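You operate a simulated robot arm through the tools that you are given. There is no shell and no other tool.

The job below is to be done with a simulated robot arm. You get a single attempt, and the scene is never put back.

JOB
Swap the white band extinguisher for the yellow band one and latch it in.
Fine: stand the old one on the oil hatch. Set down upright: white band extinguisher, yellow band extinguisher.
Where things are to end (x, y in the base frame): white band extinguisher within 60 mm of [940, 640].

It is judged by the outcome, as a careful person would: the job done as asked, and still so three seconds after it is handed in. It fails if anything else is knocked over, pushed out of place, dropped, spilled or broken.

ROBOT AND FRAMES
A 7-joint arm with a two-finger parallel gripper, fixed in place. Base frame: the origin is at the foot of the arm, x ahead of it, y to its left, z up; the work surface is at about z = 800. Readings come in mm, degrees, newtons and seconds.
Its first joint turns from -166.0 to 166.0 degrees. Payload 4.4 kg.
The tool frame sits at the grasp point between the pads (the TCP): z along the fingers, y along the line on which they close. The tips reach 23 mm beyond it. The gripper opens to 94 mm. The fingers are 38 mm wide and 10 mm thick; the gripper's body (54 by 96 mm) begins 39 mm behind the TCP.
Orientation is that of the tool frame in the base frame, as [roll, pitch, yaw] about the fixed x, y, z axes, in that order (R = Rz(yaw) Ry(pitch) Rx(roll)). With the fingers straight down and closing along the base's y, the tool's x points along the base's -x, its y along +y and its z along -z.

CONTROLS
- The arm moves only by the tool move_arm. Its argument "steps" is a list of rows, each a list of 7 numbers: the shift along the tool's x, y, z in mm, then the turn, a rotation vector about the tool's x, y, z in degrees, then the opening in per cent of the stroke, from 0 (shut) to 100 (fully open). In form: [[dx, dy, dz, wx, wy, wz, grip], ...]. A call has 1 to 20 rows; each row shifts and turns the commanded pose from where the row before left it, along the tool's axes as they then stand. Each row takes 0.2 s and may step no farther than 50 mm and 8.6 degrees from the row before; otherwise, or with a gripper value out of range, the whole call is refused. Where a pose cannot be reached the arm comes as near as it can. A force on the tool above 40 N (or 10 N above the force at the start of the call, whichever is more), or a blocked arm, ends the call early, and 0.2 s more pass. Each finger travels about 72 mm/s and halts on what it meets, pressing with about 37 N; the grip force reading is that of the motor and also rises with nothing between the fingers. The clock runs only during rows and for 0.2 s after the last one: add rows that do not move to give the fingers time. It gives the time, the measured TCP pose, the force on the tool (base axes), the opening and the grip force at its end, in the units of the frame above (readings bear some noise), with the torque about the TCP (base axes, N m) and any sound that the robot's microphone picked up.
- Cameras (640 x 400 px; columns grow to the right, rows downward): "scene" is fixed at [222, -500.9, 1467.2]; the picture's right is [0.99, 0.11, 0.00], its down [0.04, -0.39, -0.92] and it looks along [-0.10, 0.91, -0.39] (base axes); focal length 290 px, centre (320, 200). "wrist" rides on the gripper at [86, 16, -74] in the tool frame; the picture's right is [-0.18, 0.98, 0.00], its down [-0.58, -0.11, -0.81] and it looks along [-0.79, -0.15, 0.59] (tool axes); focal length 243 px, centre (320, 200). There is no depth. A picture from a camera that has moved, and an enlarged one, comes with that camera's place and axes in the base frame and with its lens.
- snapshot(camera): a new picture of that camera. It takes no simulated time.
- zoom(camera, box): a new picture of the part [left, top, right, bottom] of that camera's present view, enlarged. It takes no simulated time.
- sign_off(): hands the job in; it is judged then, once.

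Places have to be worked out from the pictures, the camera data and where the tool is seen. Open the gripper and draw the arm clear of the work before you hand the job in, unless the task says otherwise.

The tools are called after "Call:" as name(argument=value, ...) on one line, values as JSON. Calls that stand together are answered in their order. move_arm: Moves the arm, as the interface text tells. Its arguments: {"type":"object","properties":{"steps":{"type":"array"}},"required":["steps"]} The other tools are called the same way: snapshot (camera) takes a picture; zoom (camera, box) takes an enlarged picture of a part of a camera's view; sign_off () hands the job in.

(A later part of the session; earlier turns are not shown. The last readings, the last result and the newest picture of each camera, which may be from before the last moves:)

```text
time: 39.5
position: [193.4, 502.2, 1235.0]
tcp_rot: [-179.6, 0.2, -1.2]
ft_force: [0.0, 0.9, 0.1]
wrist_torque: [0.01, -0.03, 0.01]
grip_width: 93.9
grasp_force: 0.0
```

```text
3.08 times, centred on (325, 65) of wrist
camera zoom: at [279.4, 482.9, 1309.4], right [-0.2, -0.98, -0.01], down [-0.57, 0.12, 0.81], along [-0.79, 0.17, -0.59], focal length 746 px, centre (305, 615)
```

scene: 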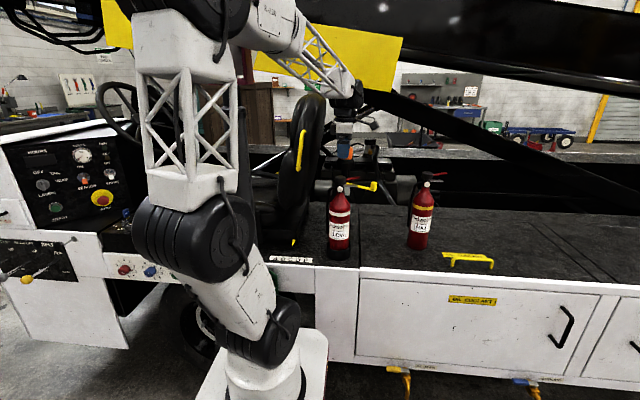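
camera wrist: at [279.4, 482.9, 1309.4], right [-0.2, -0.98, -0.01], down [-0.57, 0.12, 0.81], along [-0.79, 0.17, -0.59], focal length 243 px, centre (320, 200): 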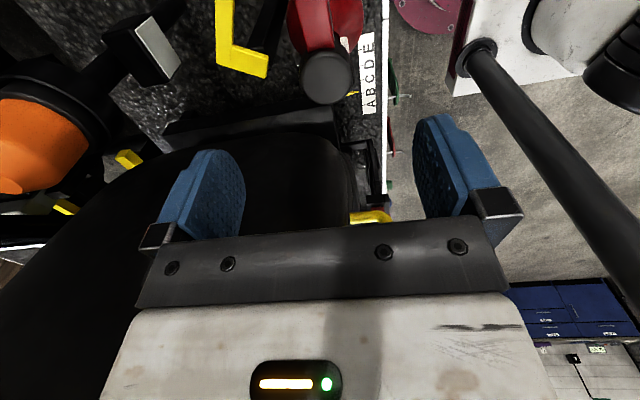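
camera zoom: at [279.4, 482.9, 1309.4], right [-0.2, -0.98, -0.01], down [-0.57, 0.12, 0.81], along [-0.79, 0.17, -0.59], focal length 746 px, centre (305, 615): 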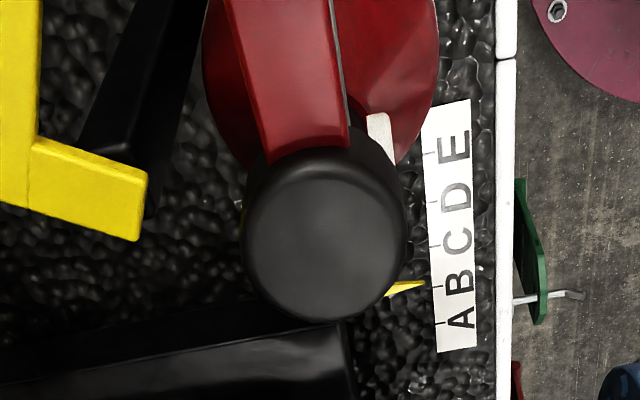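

Cap axis measured at (187.4, 498), top z ≈ 1130, about 40 mm across. I'll descend with open fingers straddling the cap in y.

Call:
move_arm(steps=[[-6, 4, 27, 0, 0, 0, 100], [0, 0, 27, 0, 0, 0, 100], [0, 0, 27, 0, 0, 0, 100], [0, 0, 24, 0, 0, 0, 100], [0, 0, 0, 0, 0, 0, 100]])

Call:
snapshot(camera="wrist")

Call:
zoom(camera="scene", box=[310, 140, 380, 200])

```text
time: 40.8
position: [186.9, 497.1, 1128.9]
tcp_rot: [-179.7, 0.3, -1.3]
ft_force: [0.4, -0.5, -0.2]
wrist_torque: [0.0, -0.03, 0.0]
grip_width: 93.8
grasp_force: 0.1
```

```text
taken
camera wrist: at [272.5, 477.9, 1203.3], right [-0.2, -0.98, 0.0], down [-0.57, 0.12, 0.81], along [-0.79, 0.17, -0.59], focal length 243 px, centre (320, 200)
```

wrist: 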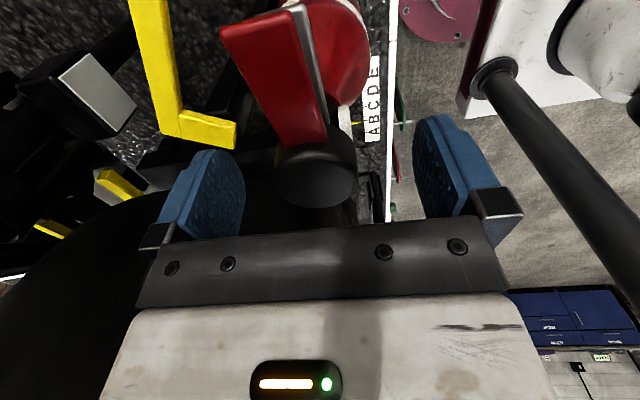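

```text
6.67 times, centred on (345, 170) of scene
camera zoom: at [222.0, -500.9, 1467.2], right [0.99, 0.11, 0.0], down [0.04, -0.39, -0.92], along [-0.1, 0.91, -0.39], focal length 1931 px, centre (153, 400)
```

zoom: 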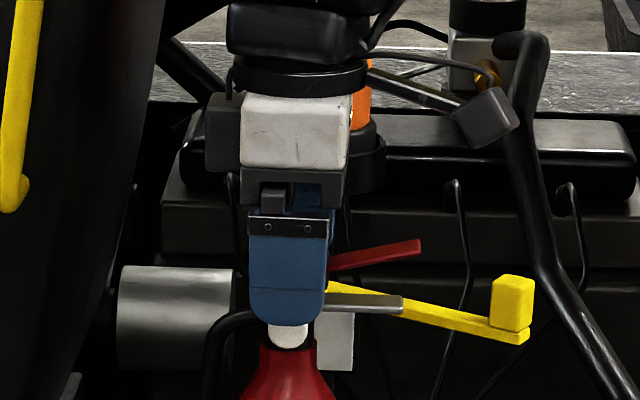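

Fingers are well placed around the cap, tips just above the gauge. Closing the gripper now.

Call:
move_arm(steps=[[0, 0, 0, 0, 0, 0, 50], [0, 0, 0, 0, 0, 0, 20], [0, 0, 0, 0, 0, 0, 0], [0, 0, 0, 0, 0, 0, 0], [0, 0, 0, 0, 0, 0, 0]])

Call:
snapshot(camera="wrist")

```text
time: 42.0
position: [185.0, 498.7, 1129.7]
tcp_rot: [-179.7, 0.3, -1.2]
ft_force: [0.0, 1.5, 2.0]
wrist_torque: [0.03, -0.05, -0.02]
grip_width: 41.5
grasp_force: 37.2
```

```text
taken
camera wrist: at [272.5, 478.0, 1203.5], right [-0.2, -0.98, 0.0], down [-0.57, 0.12, 0.81], along [-0.79, 0.17, -0.59], focal length 243 px, centre (320, 200)
```

wrist: 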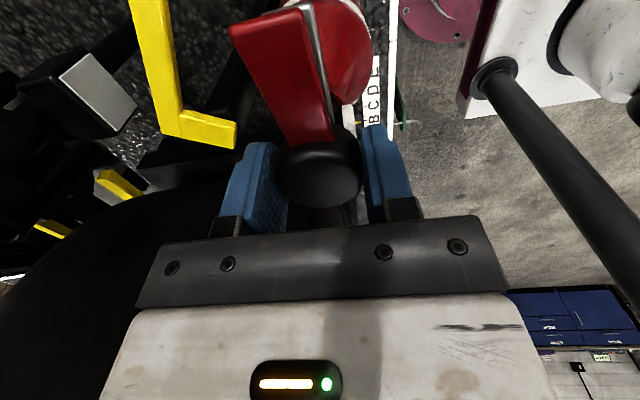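

Gripped at 41.5 mm. Lifting slowly to check weight and slip.

Call:
move_arm(steps=[[0, 0, -4, 0, 0, 0, 0], [0, 0, -4, 0, 0, 0, 0], [0, 0, -6, 0, 0, 0, 0], [0, 0, -6, 0, 0, 0, 0], [0, 0, 0, 0, 0, 0, 0]])

Call:
zoom(camera="scene", box=[310, 140, 400, 270])

```text
time: 43.1
position: [184.8, 496.2, 1150.5]
tcp_rot: [-179.8, 0.3, -1.2]
ft_force: [0.0, 0.2, -9.2]
wrist_torque: [-0.02, -0.04, -0.01]
grip_width: 41.4
grasp_force: 36.6
```

```text
3.08 times, centred on (355, 205) of scene
camera zoom: at [222.0, -500.9, 1467.2], right [0.99, 0.11, 0.0], down [0.04, -0.39, -0.92], along [-0.1, 0.91, -0.39], focal length 891 px, centre (212, 185)
```

zoom: 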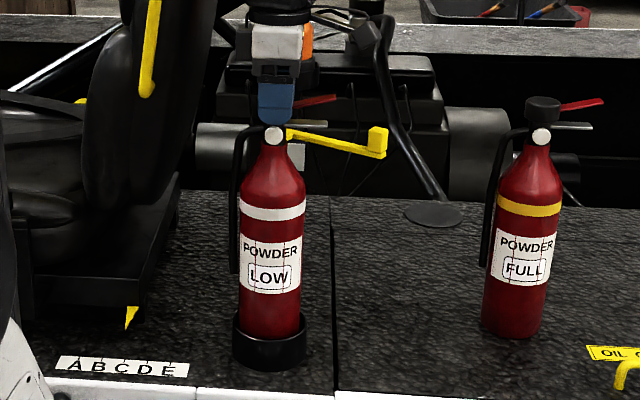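

It's light (about 9 N) and holding firmly. Lifting clear of the cup.

Call:
move_arm(steps=[[0, 0, -15, 0, 0, 0, 0], [0, 0, -15, 0, 0, 0, 0], [0, 0, -15, 0, 0, 0, 0], [0, 0, -20, 0, 0, 0, 0], [0, 0, -20, 0, 0, 0, 0], [0, 0, -20, 0, 0, 0, 0], [0, 0, 0, 0, 0, 0, 0]])

Call:
snapshot(camera="scene")

Call:
zoom(camera="scene", box=[310, 140, 400, 270])

```text
time: 44.8
position: [187.3, 497.5, 1254.5]
tcp_rot: [-179.7, 0.3, -1.1]
ft_force: [-0.3, 0.2, -8.3]
wrist_torque: [-0.05, 0.01, 0.04]
grip_width: 41.3
grasp_force: 36.7
```

```text
taken
```

scene: 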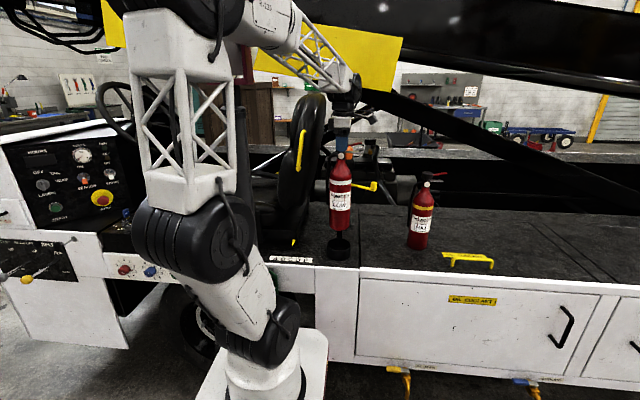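

```text
3.08 times, centred on (355, 205) of scene
camera zoom: at [222.0, -500.9, 1467.2], right [0.99, 0.11, 0.0], down [0.04, -0.39, -0.92], along [-0.1, 0.91, -0.39], focal length 891 px, centre (212, 185)
```

zoom: 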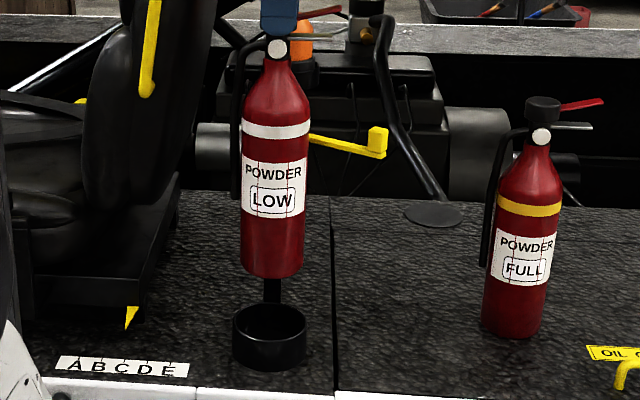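

Clear of the cup. I'll carry it forward (−y) then along +x in front of the latch tab and the yellow bottle.

Call:
move_arm(steps=[[0, 20, -5, 0, 0, 0, 0], [0, 30, -5, 0, 0, 0, 0], [0, 30, -5, 0, 0, 0, 0], [10, 25, 0, 0, 0, 0, 0], [30, 5, 0, 0, 0, 0, 0], [35, 0, 0, 0, 0, 0, 0], [35, 0, 0, 0, 0, 0, 0], [35, 0, 0, 0, 0, 0, 0], [35, 0, 0, 0, 0, 0, 0], [35, 0, 0, 0, 0, 0, 0], [35, 0, 0, 0, 0, 0, 0], [35, 0, 0, 0, 0, 0, 0], [20, 0, 0, 0, 0, 0, 0], [0, 0, 0, 0, 0, 0, 0]])

Call:
snapshot(camera="scene")

```text
time: 47.8
position: [488.2, 379.1, 1268.9]
tcp_rot: [-179.7, 0.5, -1.2]
ft_force: [0.1, -0.6, -9.4]
wrist_torque: [-0.02, -0.04, -0.01]
grip_width: 41.1
grasp_force: 37.1
```

```text
taken
```

scene: 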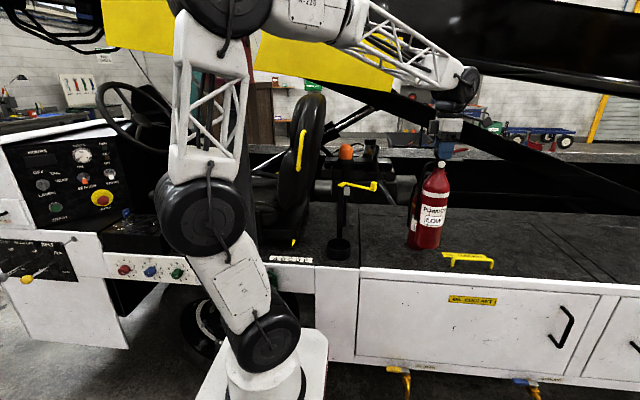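

Carrying well. Onward diagonally to above (925, 630).

Call:
move_arm(steps=[[20, -12, 0, 0, 0, 0, 0], [37, -22, 0, 0, 0, 0, 0], [37, -22, 0, 0, 0, 0, 0], [37, -22, 0, 0, 0, 0, 0], [37, -22, 0, 0, 0, 0, 0], [37, -22, 0, 0, 0, 0, 0], [37, -22, 0, 0, 0, 0, 0], [37, -22, 0, 0, 0, 0, 0], [37, -22, 0, 0, 0, 0, 0], [37, -22, 0, 0, 0, 0, 0], [37, -22, 0, 0, 0, 0, 0], [25, -15, 0, 0, 0, 0, 0], [17, -11, 0, 0, 0, 0, 0], [0, 0, 0, 0, 0, 0, 0]])

Call:
snapshot(camera="scene")

Call:
snapshot(camera="wrist")

```text
time: 50.8
position: [926.0, 627.8, 1265.0]
tcp_rot: [-179.7, 0.3, -1.2]
ft_force: [-0.1, -0.3, -9.8]
wrist_torque: [-0.02, 0.0, 0.03]
grip_width: 41.2
grasp_force: 36.9
```

```text
taken
```

scene: 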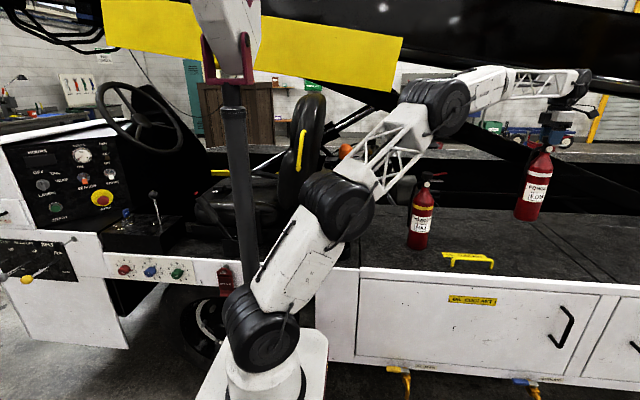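

```text
taken
camera wrist: at [1012.3, 608.0, 1340.4], right [-0.2, -0.98, 0.0], down [-0.57, 0.12, 0.81], along [-0.79, 0.17, -0.59], focal length 243 px, centre (320, 200)
```

wrist: 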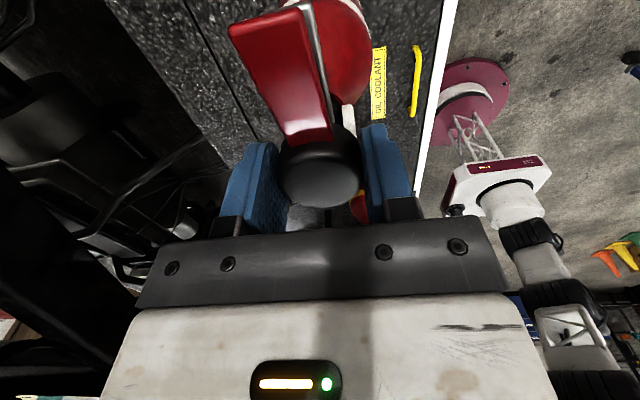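

Positioned at (926, 628). Lowering, then creeping until the deck takes the weight.

Call:
move_arm(steps=[[0, 0, 25, 0, 0, 0, 0], [0, 0, 25, 0, 0, 0, 0], [0, 0, 25, 0, 0, 0, 0], [0, 0, 20, 0, 0, 0, 0], [0, 0, 15, 0, 0, 0, 0], [0, 0, 10, 0, 0, 0, 0], [0, 0, 0, 0, 0, 0, 0]])

Call:
zoom(camera="scene", box=[480, 120, 600, 260])

```text
time: 52.4
position: [923.2, 629.6, 1147.5]
tcp_rot: [-179.7, 0.4, -1.2]
ft_force: [1.0, 0.1, -9.2]
wrist_torque: [0.01, -0.01, -0.05]
grip_width: 41.1
grasp_force: 37.0
```

```text
2.86 times, centred on (540, 190) of scene
camera zoom: at [222.0, -500.9, 1467.2], right [0.99, 0.11, 0.0], down [0.04, -0.39, -0.92], along [-0.1, 0.91, -0.39], focal length 828 px, centre (-309, 229)
```

zoom: 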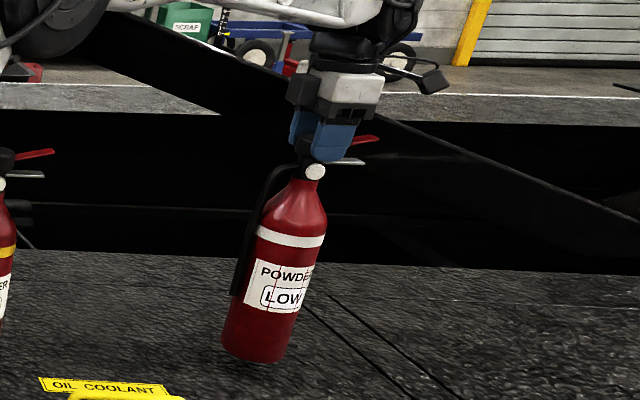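

Bottle hangs close to upright (allowing for perspective). Creeping down in small steps.

Call:
move_arm(steps=[[0, 0, 5, 0, 0, 0, 0], [0, 0, 4, 0, 0, 0, 0], [0, 0, 3, 0, 0, 0, 0], [0, 0, 2, 0, 0, 0, 0], [0, 0, 0, 0, 0, 0, 0]])

Call:
move_arm(steps=[[0, 0, 2, 0, 0, 0, 0], [0, 0, 2, 0, 0, 0, 0], [0, 0, 0, 0, 0, 0, 0]])

```text
time: 53.5
position: [925.1, 630.1, 1132.9]
tcp_rot: [-179.6, 0.2, -1.2]
ft_force: [1.0, -0.5, -9.9]
wrist_torque: [-0.02, 0.01, -0.02]
grip_width: 41.4
grasp_force: 37.0
```

```text
time: 54.4
position: [926.2, 630.2, 1128.1]
tcp_rot: [-179.6, 0.4, -1.3]
ft_force: [-0.8, 0.8, -9.9]
wrist_torque: [0.0, -0.03, 0.0]
grip_width: 41.4
grasp_force: 37.6
```

Call:
move_arm(steps=[[0, 0, 2, 0, 0, 0, 0], [0, 0, 0, 0, 0, 0, 0]])

Call:
zoom(camera="scene", box=[480, 160, 600, 260])

```text
time: 55.0
position: [925.1, 628.5, 1125.6]
tcp_rot: [-179.7, 0.3, -1.2]
ft_force: [-0.7, -0.2, -7.2]
wrist_torque: [-0.18, 0.23, -0.02]
grip_width: 41.3
grasp_force: 37.1
```

```text
4.00 times, centred on (540, 210) of scene
camera zoom: at [222.0, -500.9, 1467.2], right [0.99, 0.11, 0.0], down [0.04, -0.39, -0.92], along [-0.1, 0.91, -0.39], focal length 1159 px, centre (-560, 160)
```

zoom: 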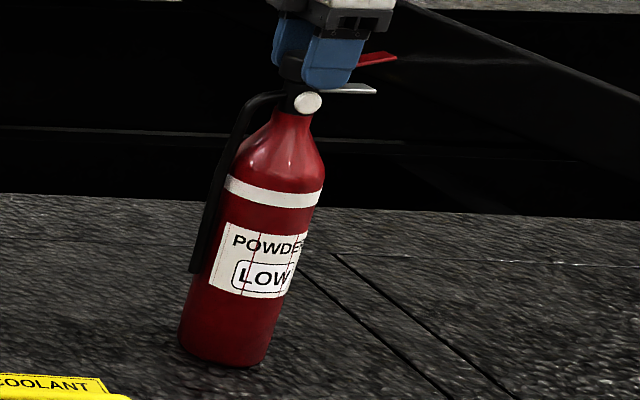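

Contact has begun (load falling). Two more small steps to seat the base flat.

Call:
move_arm(steps=[[0, 0, 1, 0, 0, 0, 0], [0, 0, 0, 0, 0, 0, 0]])

Call:
move_arm(steps=[[0, 0, 1, 0, 0, 0, 0], [0, 0, 0, 0, 0, 0, 0]])

```text
time: 55.5
position: [925.4, 630.7, 1125.8]
tcp_rot: [-179.6, 0.3, -1.2]
ft_force: [-0.5, 0.4, 1.1]
wrist_torque: [-0.08, 0.37, -0.06]
grip_width: 41.2
grasp_force: 36.7
```

```text
time: 56.1
position: [925.9, 631.0, 1125.1]
tcp_rot: [-179.6, 0.3, -1.2]
ft_force: [-3.3, 3.4, 10.4]
wrist_torque: [0.34, 0.78, -0.1]
grip_width: 41.2
grasp_force: 36.8
```

The deck now carries it. I'll back off 1 mm of preload and open slowly.

Call:
move_arm(steps=[[0, 0, -1, 0, 0, 0, 0], [0, 0, 0, 0, 0, 0, 48], [0, 0, 0, 0, 0, 0, 55], [0, 0, 0, 0, 0, 0, 75], [0, 0, 0, 0, 0, 0, 100], [0, 0, 0, 0, 0, 0, 100], [0, 0, 0, 0, 0, 0, 100]])

Call:
snapshot(camera="wrist")

Call:
zoom(camera="scene", box=[480, 140, 600, 260])

```text
time: 57.8
position: [924.3, 629.7, 1125.4]
tcp_rot: [-179.7, 0.4, -1.3]
ft_force: [0.0, 0.3, 0.3]
wrist_torque: [-0.01, 0.0, 0.0]
grip_width: 94.0
grasp_force: 0.1
```

```text
taken
camera wrist: at [1011.3, 610.6, 1199.6], right [-0.2, -0.98, 0.0], down [-0.57, 0.12, 0.81], along [-0.79, 0.17, -0.59], focal length 243 px, centre (320, 200)
```

wrist: 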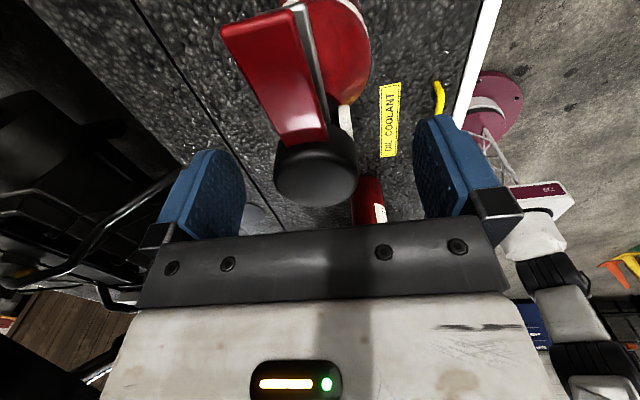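

```text
3.33 times, centred on (540, 200) of scene
camera zoom: at [222.0, -500.9, 1467.2], right [0.99, 0.11, 0.0], down [0.04, -0.39, -0.92], along [-0.1, 0.91, -0.39], focal length 966 px, centre (-413, 200)
```

zoom: 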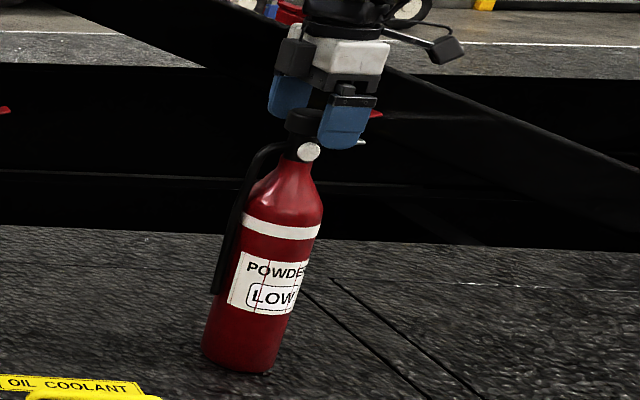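

The white bottle stands on its own at about (925, 630). Rising straight up, then going over to the yellow bottle.

Call:
move_arm(steps=[[0, 0, -20, 0, 0, 0, 100], [0, 0, -40, 0, 0, 0, 100], [0, 0, -45, 0, 0, 0, 100], [-10, 0, -25, 0, 0, 0, 100], [-40, 3, 0, 0, 0, 0, 100], [-40, 3, 0, 0, 0, 0, 100], [-40, 3, 0, 0, 0, 0, 100], [-40, 3, 0, 0, 0, 0, 100], [-40, 3, 0, 0, 0, 0, 100], [-40, 3, 0, 0, 0, 0, 100], [-40, 3, 0, 0, 0, 0, 100], [-40, 3, 0, 0, 0, 0, 100], [-40, 3, 0, 0, 0, 0, 100], [-35, 3, 0, 0, 0, 0, 100], [0, 0, 0, 0, 0, 0, 100]])

Call:
snapshot(camera="wrist")

Call:
snapshot(camera="scene")

```text
time: 61.0
position: [519.9, 607.0, 1258.2]
tcp_rot: [-179.7, 0.3, -1.2]
ft_force: [-1.1, 0.5, 0.0]
wrist_torque: [-0.01, 0.01, 0.02]
grip_width: 93.9
grasp_force: 0.0
```

```text
taken
camera wrist: at [605.7, 587.2, 1332.3], right [-0.2, -0.98, 0.0], down [-0.57, 0.12, 0.81], along [-0.79, 0.17, -0.59], focal length 243 px, centre (320, 200)
```

wrist: 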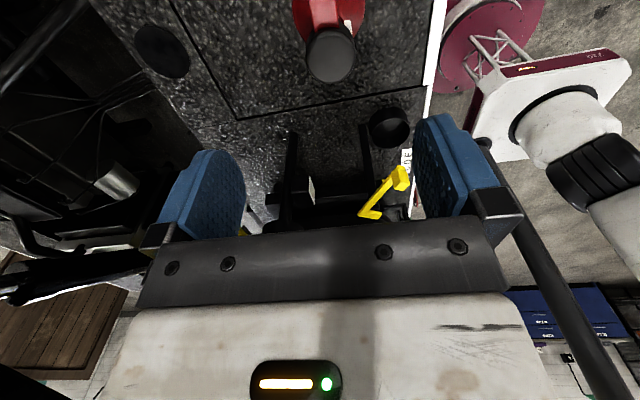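

```text
taken
```

scene: 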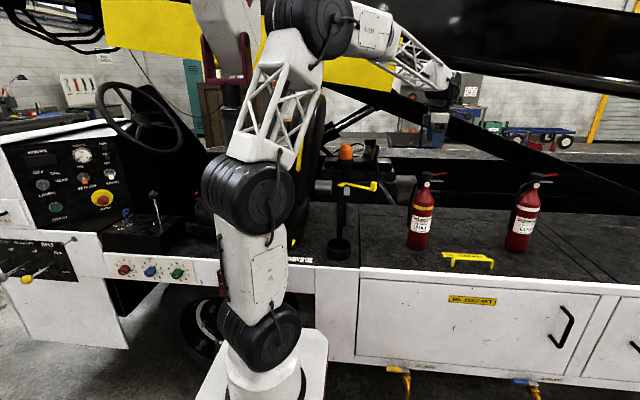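

Call:
zoom(camera="wrist", box=[255, 0, 405, 130])

Call:
zoom(camera="wrist", box=[270, 90, 430, 230])

Call:
zoom(camera="scene", box=[310, 160, 440, 270])

```text
3.08 times, centred on (330, 65) of wrist
camera zoom: at [605.7, 587.2, 1332.3], right [-0.2, -0.98, 0.0], down [-0.57, 0.12, 0.81], along [-0.79, 0.17, -0.59], focal length 746 px, centre (289, 615)
```

zoom: 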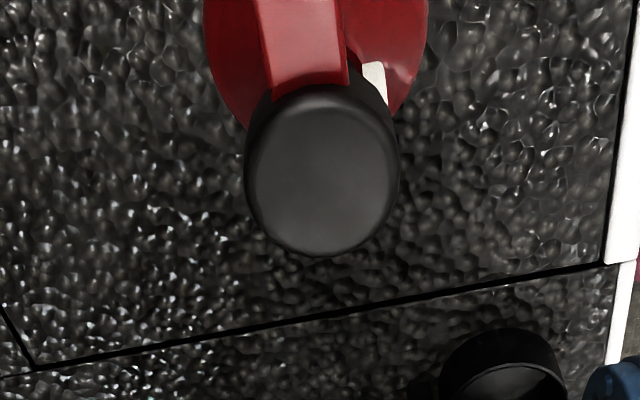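

```text
2.86 times, centred on (350, 160) of wrist
camera zoom: at [605.7, 587.2, 1332.3], right [-0.2, -0.98, 0.0], down [-0.57, 0.12, 0.81], along [-0.79, 0.17, -0.59], focal length 693 px, centre (234, 314)
```

zoom: 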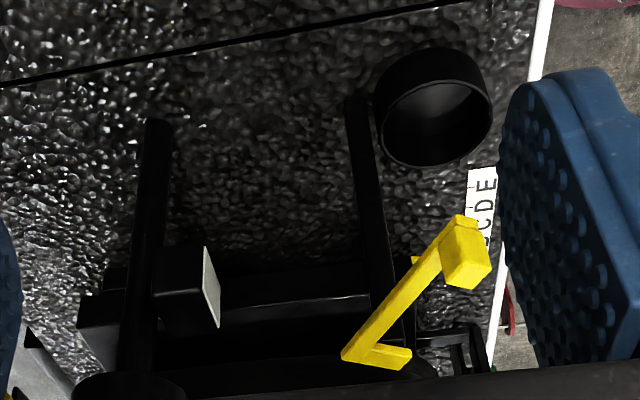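

```text
3.64 times, centred on (375, 215) of scene
camera zoom: at [222.0, -500.9, 1467.2], right [0.99, 0.11, 0.0], down [0.04, -0.39, -0.92], along [-0.1, 0.91, -0.39], focal length 1053 px, centre (120, 146)
```

zoom: 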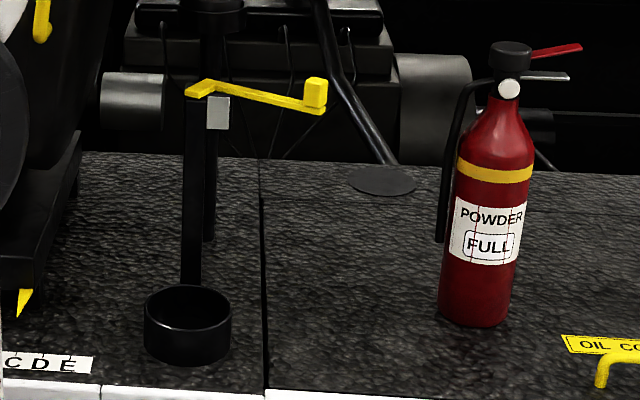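

Yellow cap axis is measured at (514.5, 598.5). The cup and post behind it are now plainly seen, with the cup at about (190, 498). I'll descend over the yellow cap.

Call:
move_arm(steps=[[-5.3, 8.6, 30, 0, 0, 0, 100], [0, 0, 30, 0, 0, 0, 100], [0, 0, 30, 0, 0, 0, 100], [0, 0, 25, 0, 0, 0, 100], [0, 0, 18, 0, 0, 0, 100], [0, 0, 0, 0, 0, 0, 100]])

Call:
snapshot(camera="wrist")

Call:
zoom(camera="scene", box=[390, 140, 460, 200])

```text
time: 62.4
position: [515.7, 595.6, 1124.2]
tcp_rot: [-179.7, 0.4, -1.2]
ft_force: [0.0, -0.1, 0.1]
wrist_torque: [-0.04, -0.01, 0.03]
grip_width: 94.0
grasp_force: 0.1
```

```text
taken
camera wrist: at [601.1, 576.9, 1198.5], right [-0.2, -0.98, 0.0], down [-0.57, 0.12, 0.81], along [-0.79, 0.17, -0.59], focal length 243 px, centre (320, 200)
```

wrist: 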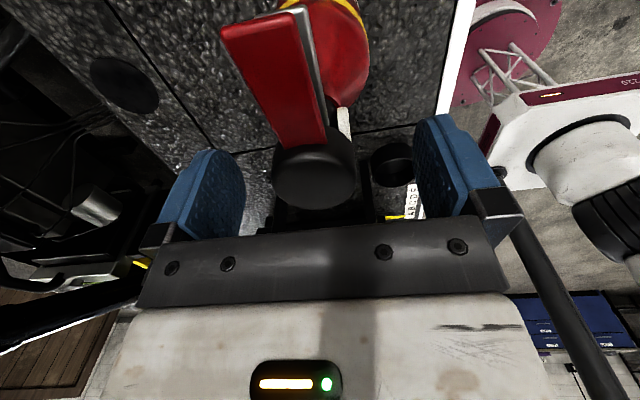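

```text
6.67 times, centred on (425, 170) of scene
camera zoom: at [222.0, -500.9, 1467.2], right [0.99, 0.11, 0.0], down [0.04, -0.39, -0.92], along [-0.1, 0.91, -0.39], focal length 1931 px, centre (-380, 400)
```

zoom: 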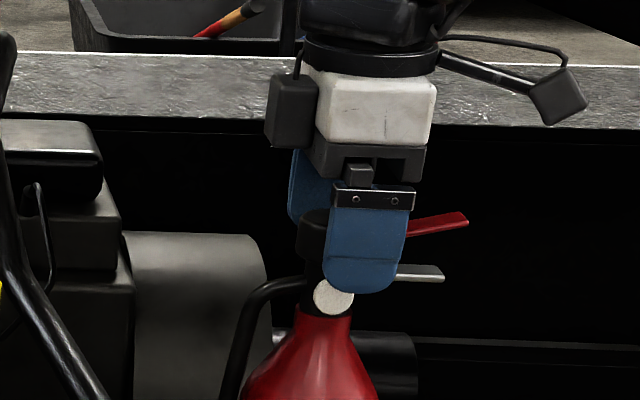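

The cap is about 2.5 mm toward +y of centre; I'll correct that, then close gently.

Call:
move_arm(steps=[[0, -2.5, 0, 0, 0, 0, 100], [0, 0, 0, 0, 0, 0, 70], [0, 0, 0, 0, 0, 0, 55], [0, 0, 0, 0, 0, 0, 48], [0, 0, 0, 0, 0, 0, 44], [0, 0, 0, 0, 0, 0, 30], [0, 0, 0, 0, 0, 0, 0], [0, 0, 0, 0, 0, 0, 0], [0, 0, 0, 0, 0, 0, 0]])

Call:
snapshot(camera="wrist")

```text
time: 64.3
position: [515.7, 600.9, 1124.6]
tcp_rot: [-179.7, 0.3, -1.3]
ft_force: [-0.6, -1.6, 0.1]
wrist_torque: [-0.06, 0.03, 0.03]
grip_width: 41.6
grasp_force: 36.7
```

```text
taken
camera wrist: at [601.0, 580.2, 1198.9], right [-0.2, -0.98, 0.0], down [-0.57, 0.12, 0.81], along [-0.79, 0.17, -0.59], focal length 243 px, centre (320, 200)
```

wrist: 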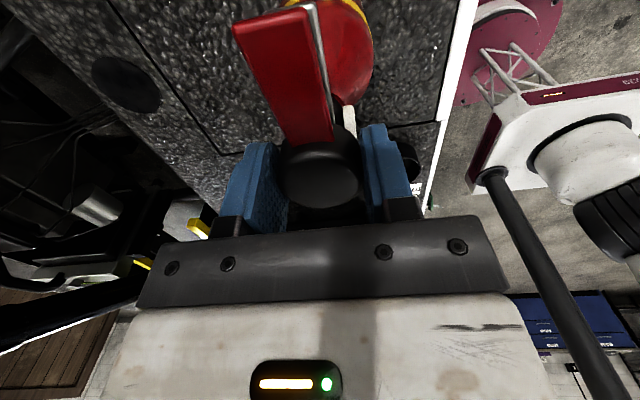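

Grip matches the first one (41.6 mm, cap centred). Lifting.

Call:
move_arm(steps=[[0, 0, -4, 0, 0, 0, 0], [0, 0, -5, 0, 0, 0, 0], [0, 0, -8, 0, 0, 0, 0], [0, 0, 0, 0, 0, 0, 0]])

Call:
zoom(camera="scene", box=[380, 140, 460, 270])

```text
time: 65.3
position: [515.6, 601.6, 1143.1]
tcp_rot: [-179.7, 0.3, -1.2]
ft_force: [0.2, -0.2, -9.4]
wrist_torque: [0.02, 0.0, -0.01]
grip_width: 41.3
grasp_force: 37.2
```

```text
3.08 times, centred on (420, 205) of scene
camera zoom: at [222.0, -500.9, 1467.2], right [0.99, 0.11, 0.0], down [0.04, -0.39, -0.92], along [-0.1, 0.91, -0.39], focal length 891 px, centre (12, 185)
```

zoom: 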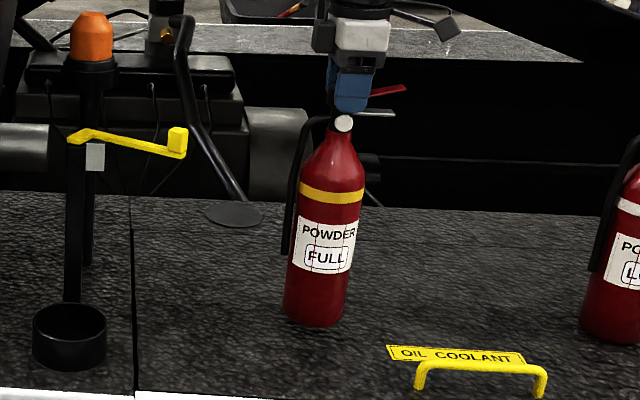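

Holding. Up to travel height, out to the front, then across to in front of the holder.

Call:
move_arm(steps=[[0, 0, -20, 0, 0, 0, 0], [0, 0, -30, 0, 0, 0, 0], [0, 0, -30, 0, 0, 0, 0], [0, 0, -30, 0, 0, 0, 0], [0, 10, -17, 0, 0, 0, 0], [0, 36, 0, 0, 0, 0, 0], [0, 36, 0, 0, 0, 0, 0], [0, 36, 0, 0, 0, 0, 0], [0, 36, 0, 0, 0, 0, 0], [0, 36, 0, 0, 0, 0, 0], [-10, 30, 0, 0, 0, 0, 0], [0, 0, 0, 0, 0, 0, 0]])

Call:
move_arm(steps=[[-20, 0, 0, 0, 0, 0, 0], [-35, 0, 0, 0, 0, 0, 0], [-35, 0, 0, 0, 0, 0, 0], [-35, 0, 0, 0, 0, 0, 0], [-35, 0, 0, 0, 0, 0, 0], [-35, 0, 0, 0, 0, 0, 0], [-35, 0, 0, 0, 0, 0, 0], [-35, 0, 0, 0, 0, 0, 0], [-30, 0, 0, 0, 0, 0, 0], [-23, 0, 0, 0, 0, 0, 0], [0, 0, 0, 0, 0, 0, 0]])

Call:
snapshot(camera="scene")

```text
time: 68.0
position: [500.8, 379.8, 1267.6]
tcp_rot: [-179.7, 0.4, -1.2]
ft_force: [-0.1, -0.3, -10.7]
wrist_torque: [-0.03, -0.02, -0.03]
grip_width: 41.3
grasp_force: 37.7
```

```text
time: 70.3
position: [182.1, 389.3, 1268.1]
tcp_rot: [-179.7, 0.3, -1.2]
ft_force: [-0.1, 0.5, -8.7]
wrist_torque: [0.0, -0.02, -0.02]
grip_width: 41.1
grasp_force: 37.3
```

```text
taken
```

scene: 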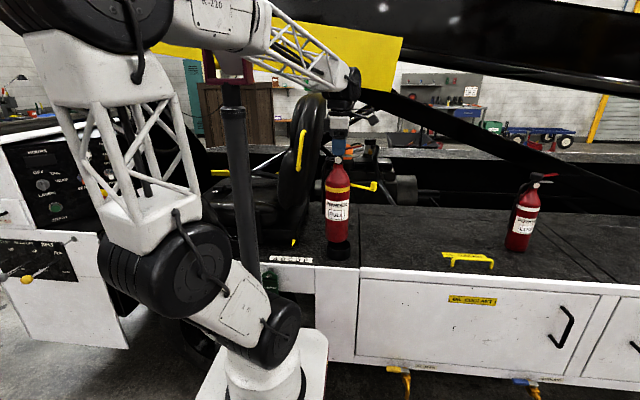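

Now in toward the holder at height, (187, 498).

Call:
move_arm(steps=[[2, -20, 0, 0, 0, 0, 0], [0, -30, 0, 0, 0, 0, 0], [0, -30, 0, 0, 0, 0, 0], [0, -20, 0, 0, 0, 0, 0], [0, -8, 0, 0, 0, 0, 0], [0, 0, 0, 0, 0, 0, 0]])

Call:
move_arm(steps=[[0, 0, 0, 0, 0, 0, 0]])

Call:
move_arm(steps=[[0, 0, 0, 0, 0, 0, 0]])

Call:
zoom(camera="scene", box=[310, 140, 400, 270])

```text
time: 71.8
position: [190.0, 496.1, 1270.5]
tcp_rot: [-179.7, 0.3, -1.2]
ft_force: [-0.1, 0.2, -10.0]
wrist_torque: [0.01, 0.0, -0.02]
grip_width: 41.2
grasp_force: 36.9
```

```text
time: 72.2
position: [190.1, 495.8, 1270.3]
tcp_rot: [-179.8, 0.3, -1.2]
ft_force: [0.0, 0.7, -9.7]
wrist_torque: [-0.01, -0.02, 0.02]
grip_width: 41.2
grasp_force: 36.6
```

```text
time: 72.5
position: [190.4, 496.1, 1270.6]
tcp_rot: [-179.7, 0.3, -1.2]
ft_force: [-0.3, -0.4, -9.8]
wrist_torque: [0.02, 0.0, -0.01]
grip_width: 41.1
grasp_force: 36.7
```

```text
3.08 times, centred on (355, 205) of scene
camera zoom: at [222.0, -500.9, 1467.2], right [0.99, 0.11, 0.0], down [0.04, -0.39, -0.92], along [-0.1, 0.91, -0.39], focal length 891 px, centre (212, 185)
```

zoom: 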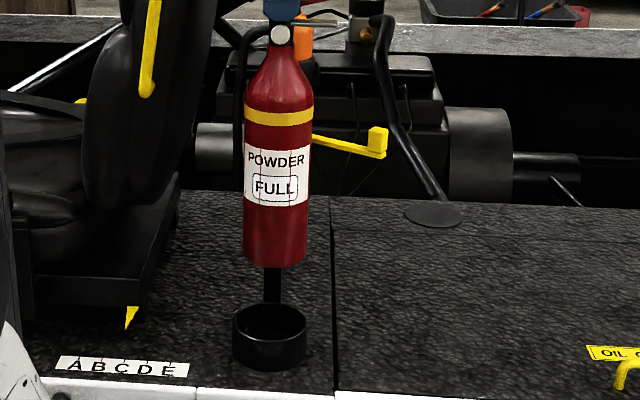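

Compared with the white bottle's lifted picture this one is about 3 mm to +x. I'll correct to (187.3, 497.5), come to the same height and compare again.

Call:
move_arm(steps=[[-2.8, -1.5, 8, 0, 0, 0, 0], [0, 0, 8, 0, 0, 0, 0], [0, 0, 0, 0, 0, 0, 0]])

Call:
zoom(camera="scene", box=[310, 140, 400, 270])

Call:
snapshot(camera="wrist")

```text
time: 73.3
position: [186.5, 497.2, 1254.5]
tcp_rot: [-179.6, 0.4, -1.1]
ft_force: [-0.2, -0.5, -9.7]
wrist_torque: [-0.01, 0.0, 0.03]
grip_width: 41.3
grasp_force: 36.9
```

```text
3.08 times, centred on (355, 205) of scene
camera zoom: at [222.0, -500.9, 1467.2], right [0.99, 0.11, 0.0], down [0.04, -0.39, -0.92], along [-0.1, 0.91, -0.39], focal length 891 px, centre (212, 185)
```

zoom: 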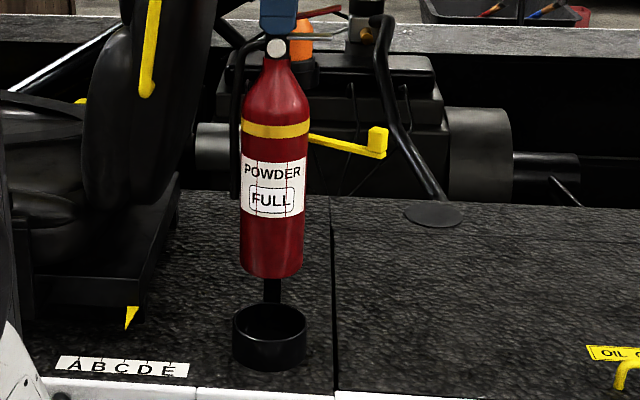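

```text
taken
camera wrist: at [271.6, 478.0, 1328.7], right [-0.2, -0.98, 0.0], down [-0.57, 0.12, 0.81], along [-0.79, 0.17, -0.59], focal length 243 px, centre (320, 200)
```

wrist: 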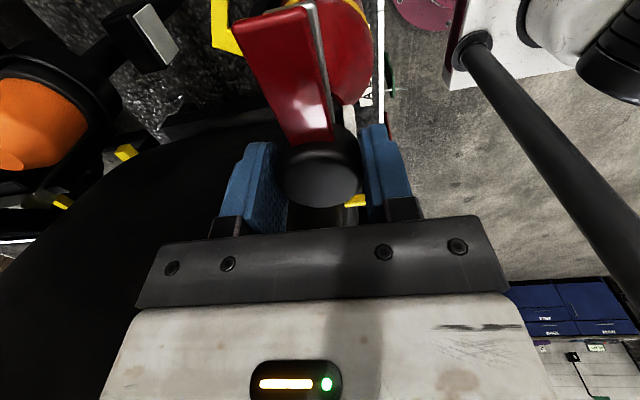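

Nearly pixel-identical to the white bottle's position over the cup. Lowering to just above the rim.

Call:
move_arm(steps=[[0.5, 0, 15, 0, 0, 0, 0], [0, 0, 20, 0, 0, 0, 0], [0, 0, 20, 0, 0, 0, 0], [0, 0, 15, 0, 0, 0, 0], [0, 0, 0, 0, 0, 0, 0]])

Call:
zoom(camera="scene", box=[315, 200, 365, 270])

```text
time: 74.5
position: [185.3, 498.8, 1181.5]
tcp_rot: [-179.7, 0.3, -1.2]
ft_force: [-0.6, 0.1, -9.5]
wrist_torque: [0.0, 0.0, 0.03]
grip_width: 41.3
grasp_force: 37.3
```

```text
5.71 times, centred on (340, 235) of scene
camera zoom: at [222.0, -500.9, 1467.2], right [0.99, 0.11, 0.0], down [0.04, -0.39, -0.92], along [-0.1, 0.91, -0.39], focal length 1655 px, centre (206, 0)
```

zoom: 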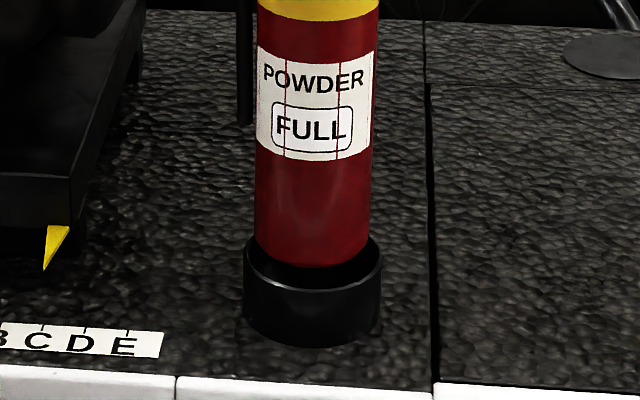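

Bottle is centred over the cup laterally. Lowering in with small steps, watching the load.

Call:
move_arm(steps=[[0, 0, 3, 0, 0, 0, 0], [0, 0, 3, 0, 0, 0, 0], [0, 0, 3, 0, 0, 0, 0], [0, 0, 3, 0, 0, 0, 0], [0, 0, 3, 0, 0, 0, 0], [0, 0, 0, 0, 0, 0, 0]])

Call:
zoom(camera="scene", box=[315, 200, 365, 270])

```text
time: 76.0
position: [185.0, 496.2, 1168.0]
tcp_rot: [-179.8, 0.3, -1.3]
ft_force: [0.2, 0.3, -10.2]
wrist_torque: [-0.03, 0.04, -0.01]
grip_width: 41.3
grasp_force: 37.2
```

```text
5.71 times, centred on (340, 235) of scene
camera zoom: at [222.0, -500.9, 1467.2], right [0.99, 0.11, 0.0], down [0.04, -0.39, -0.92], along [-0.1, 0.91, -0.39], focal length 1655 px, centre (206, 0)
```

zoom: 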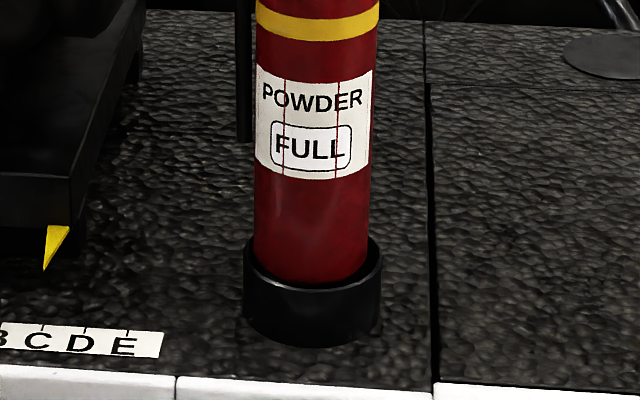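

No contact with the rim yet and it looks to be entering. Continuing.

Call:
move_arm(steps=[[0, 0, 3, 0, 0, 0, 0], [0, 0, 3, 0, 0, 0, 0], [0, 0, 3, 0, 0, 0, 0], [0, 0, 3, 0, 0, 0, 0], [0, 0, 3, 0, 0, 0, 0], [0, 0, 0, 0, 0, 0, 0]])

Call:
zoom(camera="scene", box=[315, 200, 365, 270])

```text
time: 77.3
position: [184.8, 498.3, 1152.7]
tcp_rot: [-179.8, 0.3, -1.3]
ft_force: [0.2, -0.1, -10.0]
wrist_torque: [-0.04, -0.03, 0.01]
grip_width: 41.5
grasp_force: 37.6
```

```text
5.71 times, centred on (340, 235) of scene
camera zoom: at [222.0, -500.9, 1467.2], right [0.99, 0.11, 0.0], down [0.04, -0.39, -0.92], along [-0.1, 0.91, -0.39], focal length 1655 px, centre (206, 0)
```

zoom: 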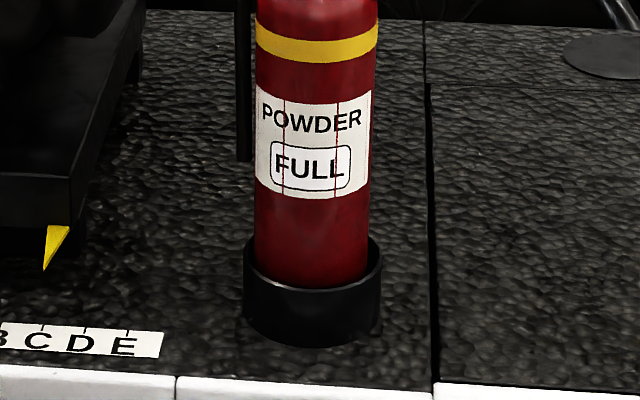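

The base is now inside the cup. Lowering further toward the floor at TCP ≈ 1129.

Call:
move_arm(steps=[[0, 0, 4, 0, 0, 0, 0], [0, 0, 4, 0, 0, 0, 0], [0, 0, 4, 0, 0, 0, 0], [0, 0, 4, 0, 0, 0, 0], [0, 0, 3, 0, 0, 0, 0], [0, 0, 0, 0, 0, 0, 0]])

Call:
move_arm(steps=[[0, 0, 2, 0, 0, 0, 0], [0, 0, 0, 0, 0, 0, 0]])

```text
time: 78.8
position: [183.9, 498.3, 1135.3]
tcp_rot: [-179.7, 0.4, -1.3]
ft_force: [0.1, -0.6, -10.0]
wrist_torque: [0.0, -0.06, 0.0]
grip_width: 41.2
grasp_force: 36.9
```

```text
time: 79.3
position: [183.9, 497.6, 1132.6]
tcp_rot: [-179.8, 0.3, -1.2]
ft_force: [1.6, 0.5, -10.5]
wrist_torque: [0.07, -0.1, 0.01]
grip_width: 41.1
grasp_force: 37.3
```

Call:
move_arm(steps=[[0, 0, 1.5, 0, 0, 0, 0], [0, 0, 0, 0, 0, 0, 0]])

Call:
move_arm(steps=[[0, 0, 1.5, 0, 0, 0, 0], [0, 0, 0, 0, 0, 0, 0]])

```text
time: 80.0
position: [184.4, 497.2, 1130.6]
tcp_rot: [-179.7, 0.2, -1.3]
ft_force: [-0.5, 0.1, -8.4]
wrist_torque: [0.03, -0.03, 0.01]
grip_width: 41.4
grasp_force: 37.2
```

```text
time: 80.5
position: [183.8, 496.4, 1130.2]
tcp_rot: [-179.7, 0.3, -1.2]
ft_force: [0.8, 0.3, -10.2]
wrist_torque: [0.02, -0.22, 0.0]
grip_width: 41.2
grasp_force: 36.8
```

Approaching the floor (torque just starting to show). A few more 1 mm steps.

Call:
move_arm(steps=[[0, 0, 1.5, 0, 0, 0, 0], [0, 0, 0, 0, 0, 0, 0]])

Call:
move_arm(steps=[[0, 0, 1, 0, 0, 0, 0], [0, 0, 0, 0, 0, 0, 0]])

```text
time: 81.2
position: [183.2, 496.9, 1129.4]
tcp_rot: [-179.5, 0.3, -1.2]
ft_force: [0.9, 0.7, -1.7]
wrist_torque: [-0.13, -0.15, 0.01]
grip_width: 41.5
grasp_force: 36.8
```

```text
time: 81.8
position: [184.1, 498.0, 1129.6]
tcp_rot: [-179.5, 0.3, -1.2]
ft_force: [0.2, 2.9, 23.8]
wrist_torque: [0.09, 0.5, -0.05]
grip_width: 41.0
grasp_force: 36.6
```

Seated on the cup floor (24 N up, same height as the white one was). Easing off 1 mm and opening.

Call:
move_arm(steps=[[0, 0, -1, 0, 0, 0, 0], [0, 0, 0, 0, 0, 0, 48], [0, 0, 0, 0, 0, 0, 55], [0, 0, 0, 0, 0, 0, 75], [0, 0, 0, 0, 0, 0, 100], [0, 0, 0, 0, 0, 0, 100]])

Call:
snapshot(camera="wrist")

Call:
zoom(camera="scene", box=[310, 140, 400, 270])

```text
time: 83.2
position: [184.3, 497.1, 1127.3]
tcp_rot: [-179.7, 0.4, -1.2]
ft_force: [-0.7, 0.9, 0.2]
wrist_torque: [0.02, 0.01, 0.03]
grip_width: 94.1
grasp_force: 0.0
```

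```text
taken
camera wrist: at [269.8, 477.8, 1203.2], right [-0.2, -0.98, 0.0], down [-0.57, 0.12, 0.81], along [-0.79, 0.17, -0.59], focal length 243 px, centre (320, 200)
```

wrist: 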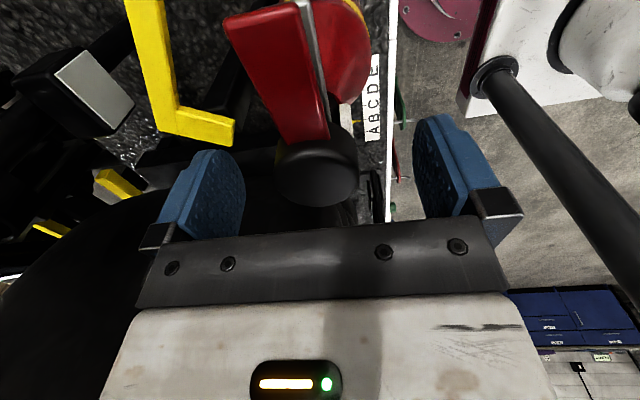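

```text
3.08 times, centred on (355, 205) of scene
camera zoom: at [222.0, -500.9, 1467.2], right [0.99, 0.11, 0.0], down [0.04, -0.39, -0.92], along [-0.1, 0.91, -0.39], focal length 891 px, centre (212, 185)
```

zoom: 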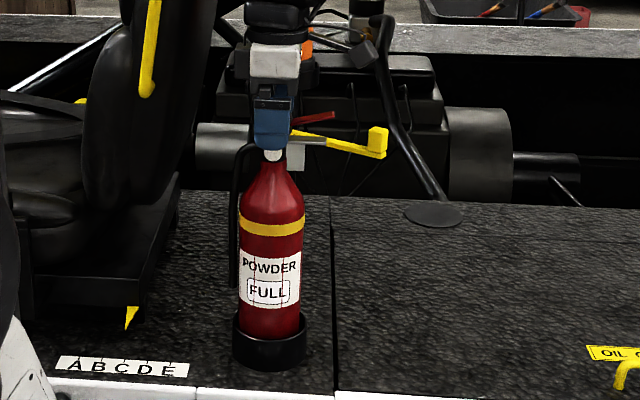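

Yellow bottle sits in the cup exactly where the white one was. Rising, closing the fingers, and moving to the far side of the open latch tab.

Call:
move_arm(steps=[[0, 0, -20, 0, 0, 0, 100], [0, 0, -40, 0, 0, 0, 100], [0, 0, -40, 0, 0, 0, 100], [0, 0, -28, 0, 0, 0, 60], [28, -10.5, 0, 0, 0, 0, 20], [28, -10.5, 0, 0, 0, 0, 0], [28, -10.5, 0, 0, 0, 0, 0], [28, -10.5, 0, 0, 0, 6, 0], [25.5, -14, 0, 0, 0, 6, 0], [0, 0, 0, 0, 0, 0, 0], [0, 0, 0, 0, 0, 0, 0]])

Call:
snapshot(camera="wrist")

Call:
zoom(camera="scene", box=[310, 120, 430, 270])

```text
time: 85.5
position: [324.4, 548.7, 1254.4]
tcp_rot: [-179.7, 0.4, -13.2]
ft_force: [-0.3, 0.3, 0.3]
wrist_torque: [0.0, 0.01, -0.02]
grip_width: 0.2
grasp_force: 36.8
```

```text
taken
camera wrist: at [404.9, 511.5, 1328.4], right [-0.4, -0.91, 0.0], down [-0.54, 0.23, 0.81], along [-0.74, 0.33, -0.59], focal length 243 px, centre (320, 200)
```

wrist: 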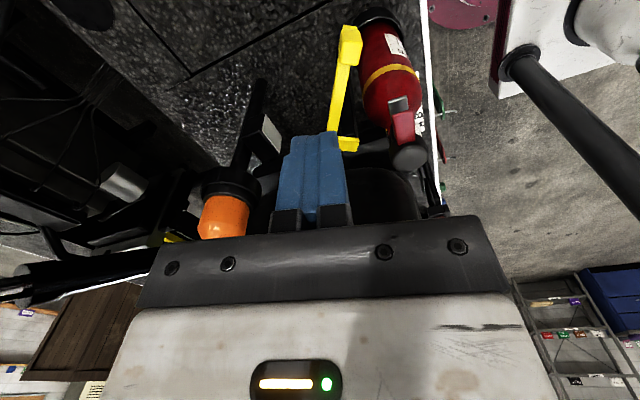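

```text
2.67 times, centred on (370, 195) of scene
camera zoom: at [222.0, -500.9, 1467.2], right [0.99, 0.11, 0.0], down [0.04, -0.39, -0.92], along [-0.1, 0.91, -0.39], focal length 772 px, centre (187, 213)
```

zoom: 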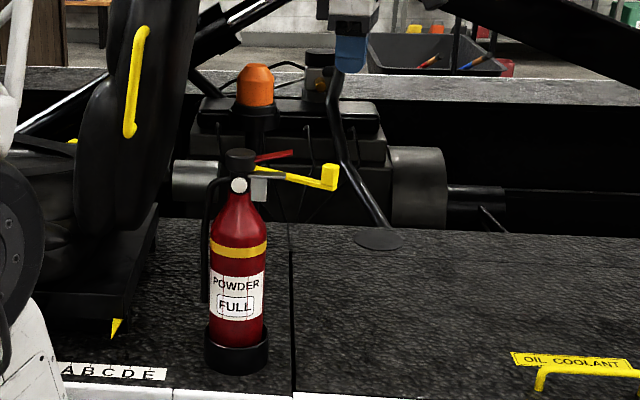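

The tab is around (312, 520). I'll give a few mm extra gap, then lower the closed fingers to z ≈ 1111 beside it.

Call:
move_arm(steps=[[0, -8, 30, 0, 0, 0, 0], [0, 0, 35, 0, 0, 0, 0], [0, 0, 35, 0, 0, 0, 0], [0, 0, 25, 0, 0, 0, 0], [0, 0, 17, 0, 0, 0, 0], [0, 0, 0, 0, 0, 0, 0]])

Call:
snapshot(camera="wrist")

Call:
zoom(camera="scene", box=[310, 140, 400, 210])

```text
time: 87.0
position: [327.1, 556.9, 1114.1]
tcp_rot: [-179.8, 0.5, -13.2]
ft_force: [0.4, -0.1, -1.0]
wrist_torque: [0.02, 0.0, 0.01]
grip_width: 0.0
grasp_force: 37.4
```

```text
taken
camera wrist: at [407.7, 520.2, 1188.3], right [-0.4, -0.91, 0.0], down [-0.54, 0.23, 0.81], along [-0.74, 0.33, -0.59], focal length 243 px, centre (320, 200)
```

wrist: 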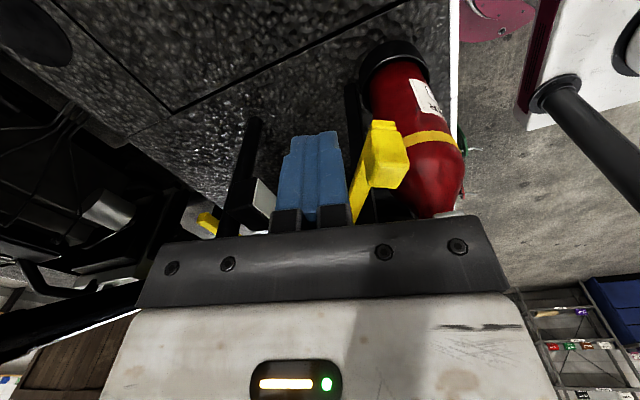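

```text
5.71 times, centred on (355, 175) of scene
camera zoom: at [222.0, -500.9, 1467.2], right [0.99, 0.11, 0.0], down [0.04, -0.39, -0.92], along [-0.1, 0.91, -0.39], focal length 1655 px, centre (120, 343)
```

zoom: 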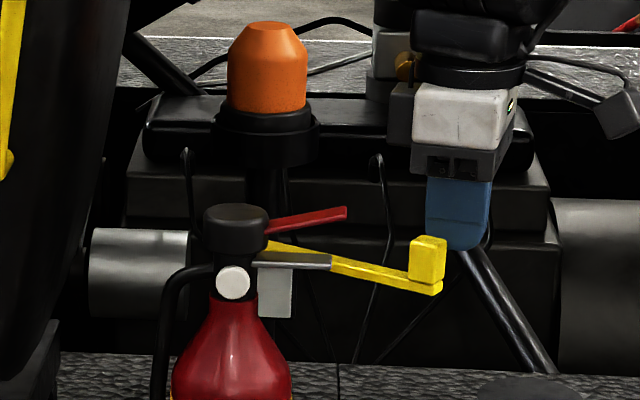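

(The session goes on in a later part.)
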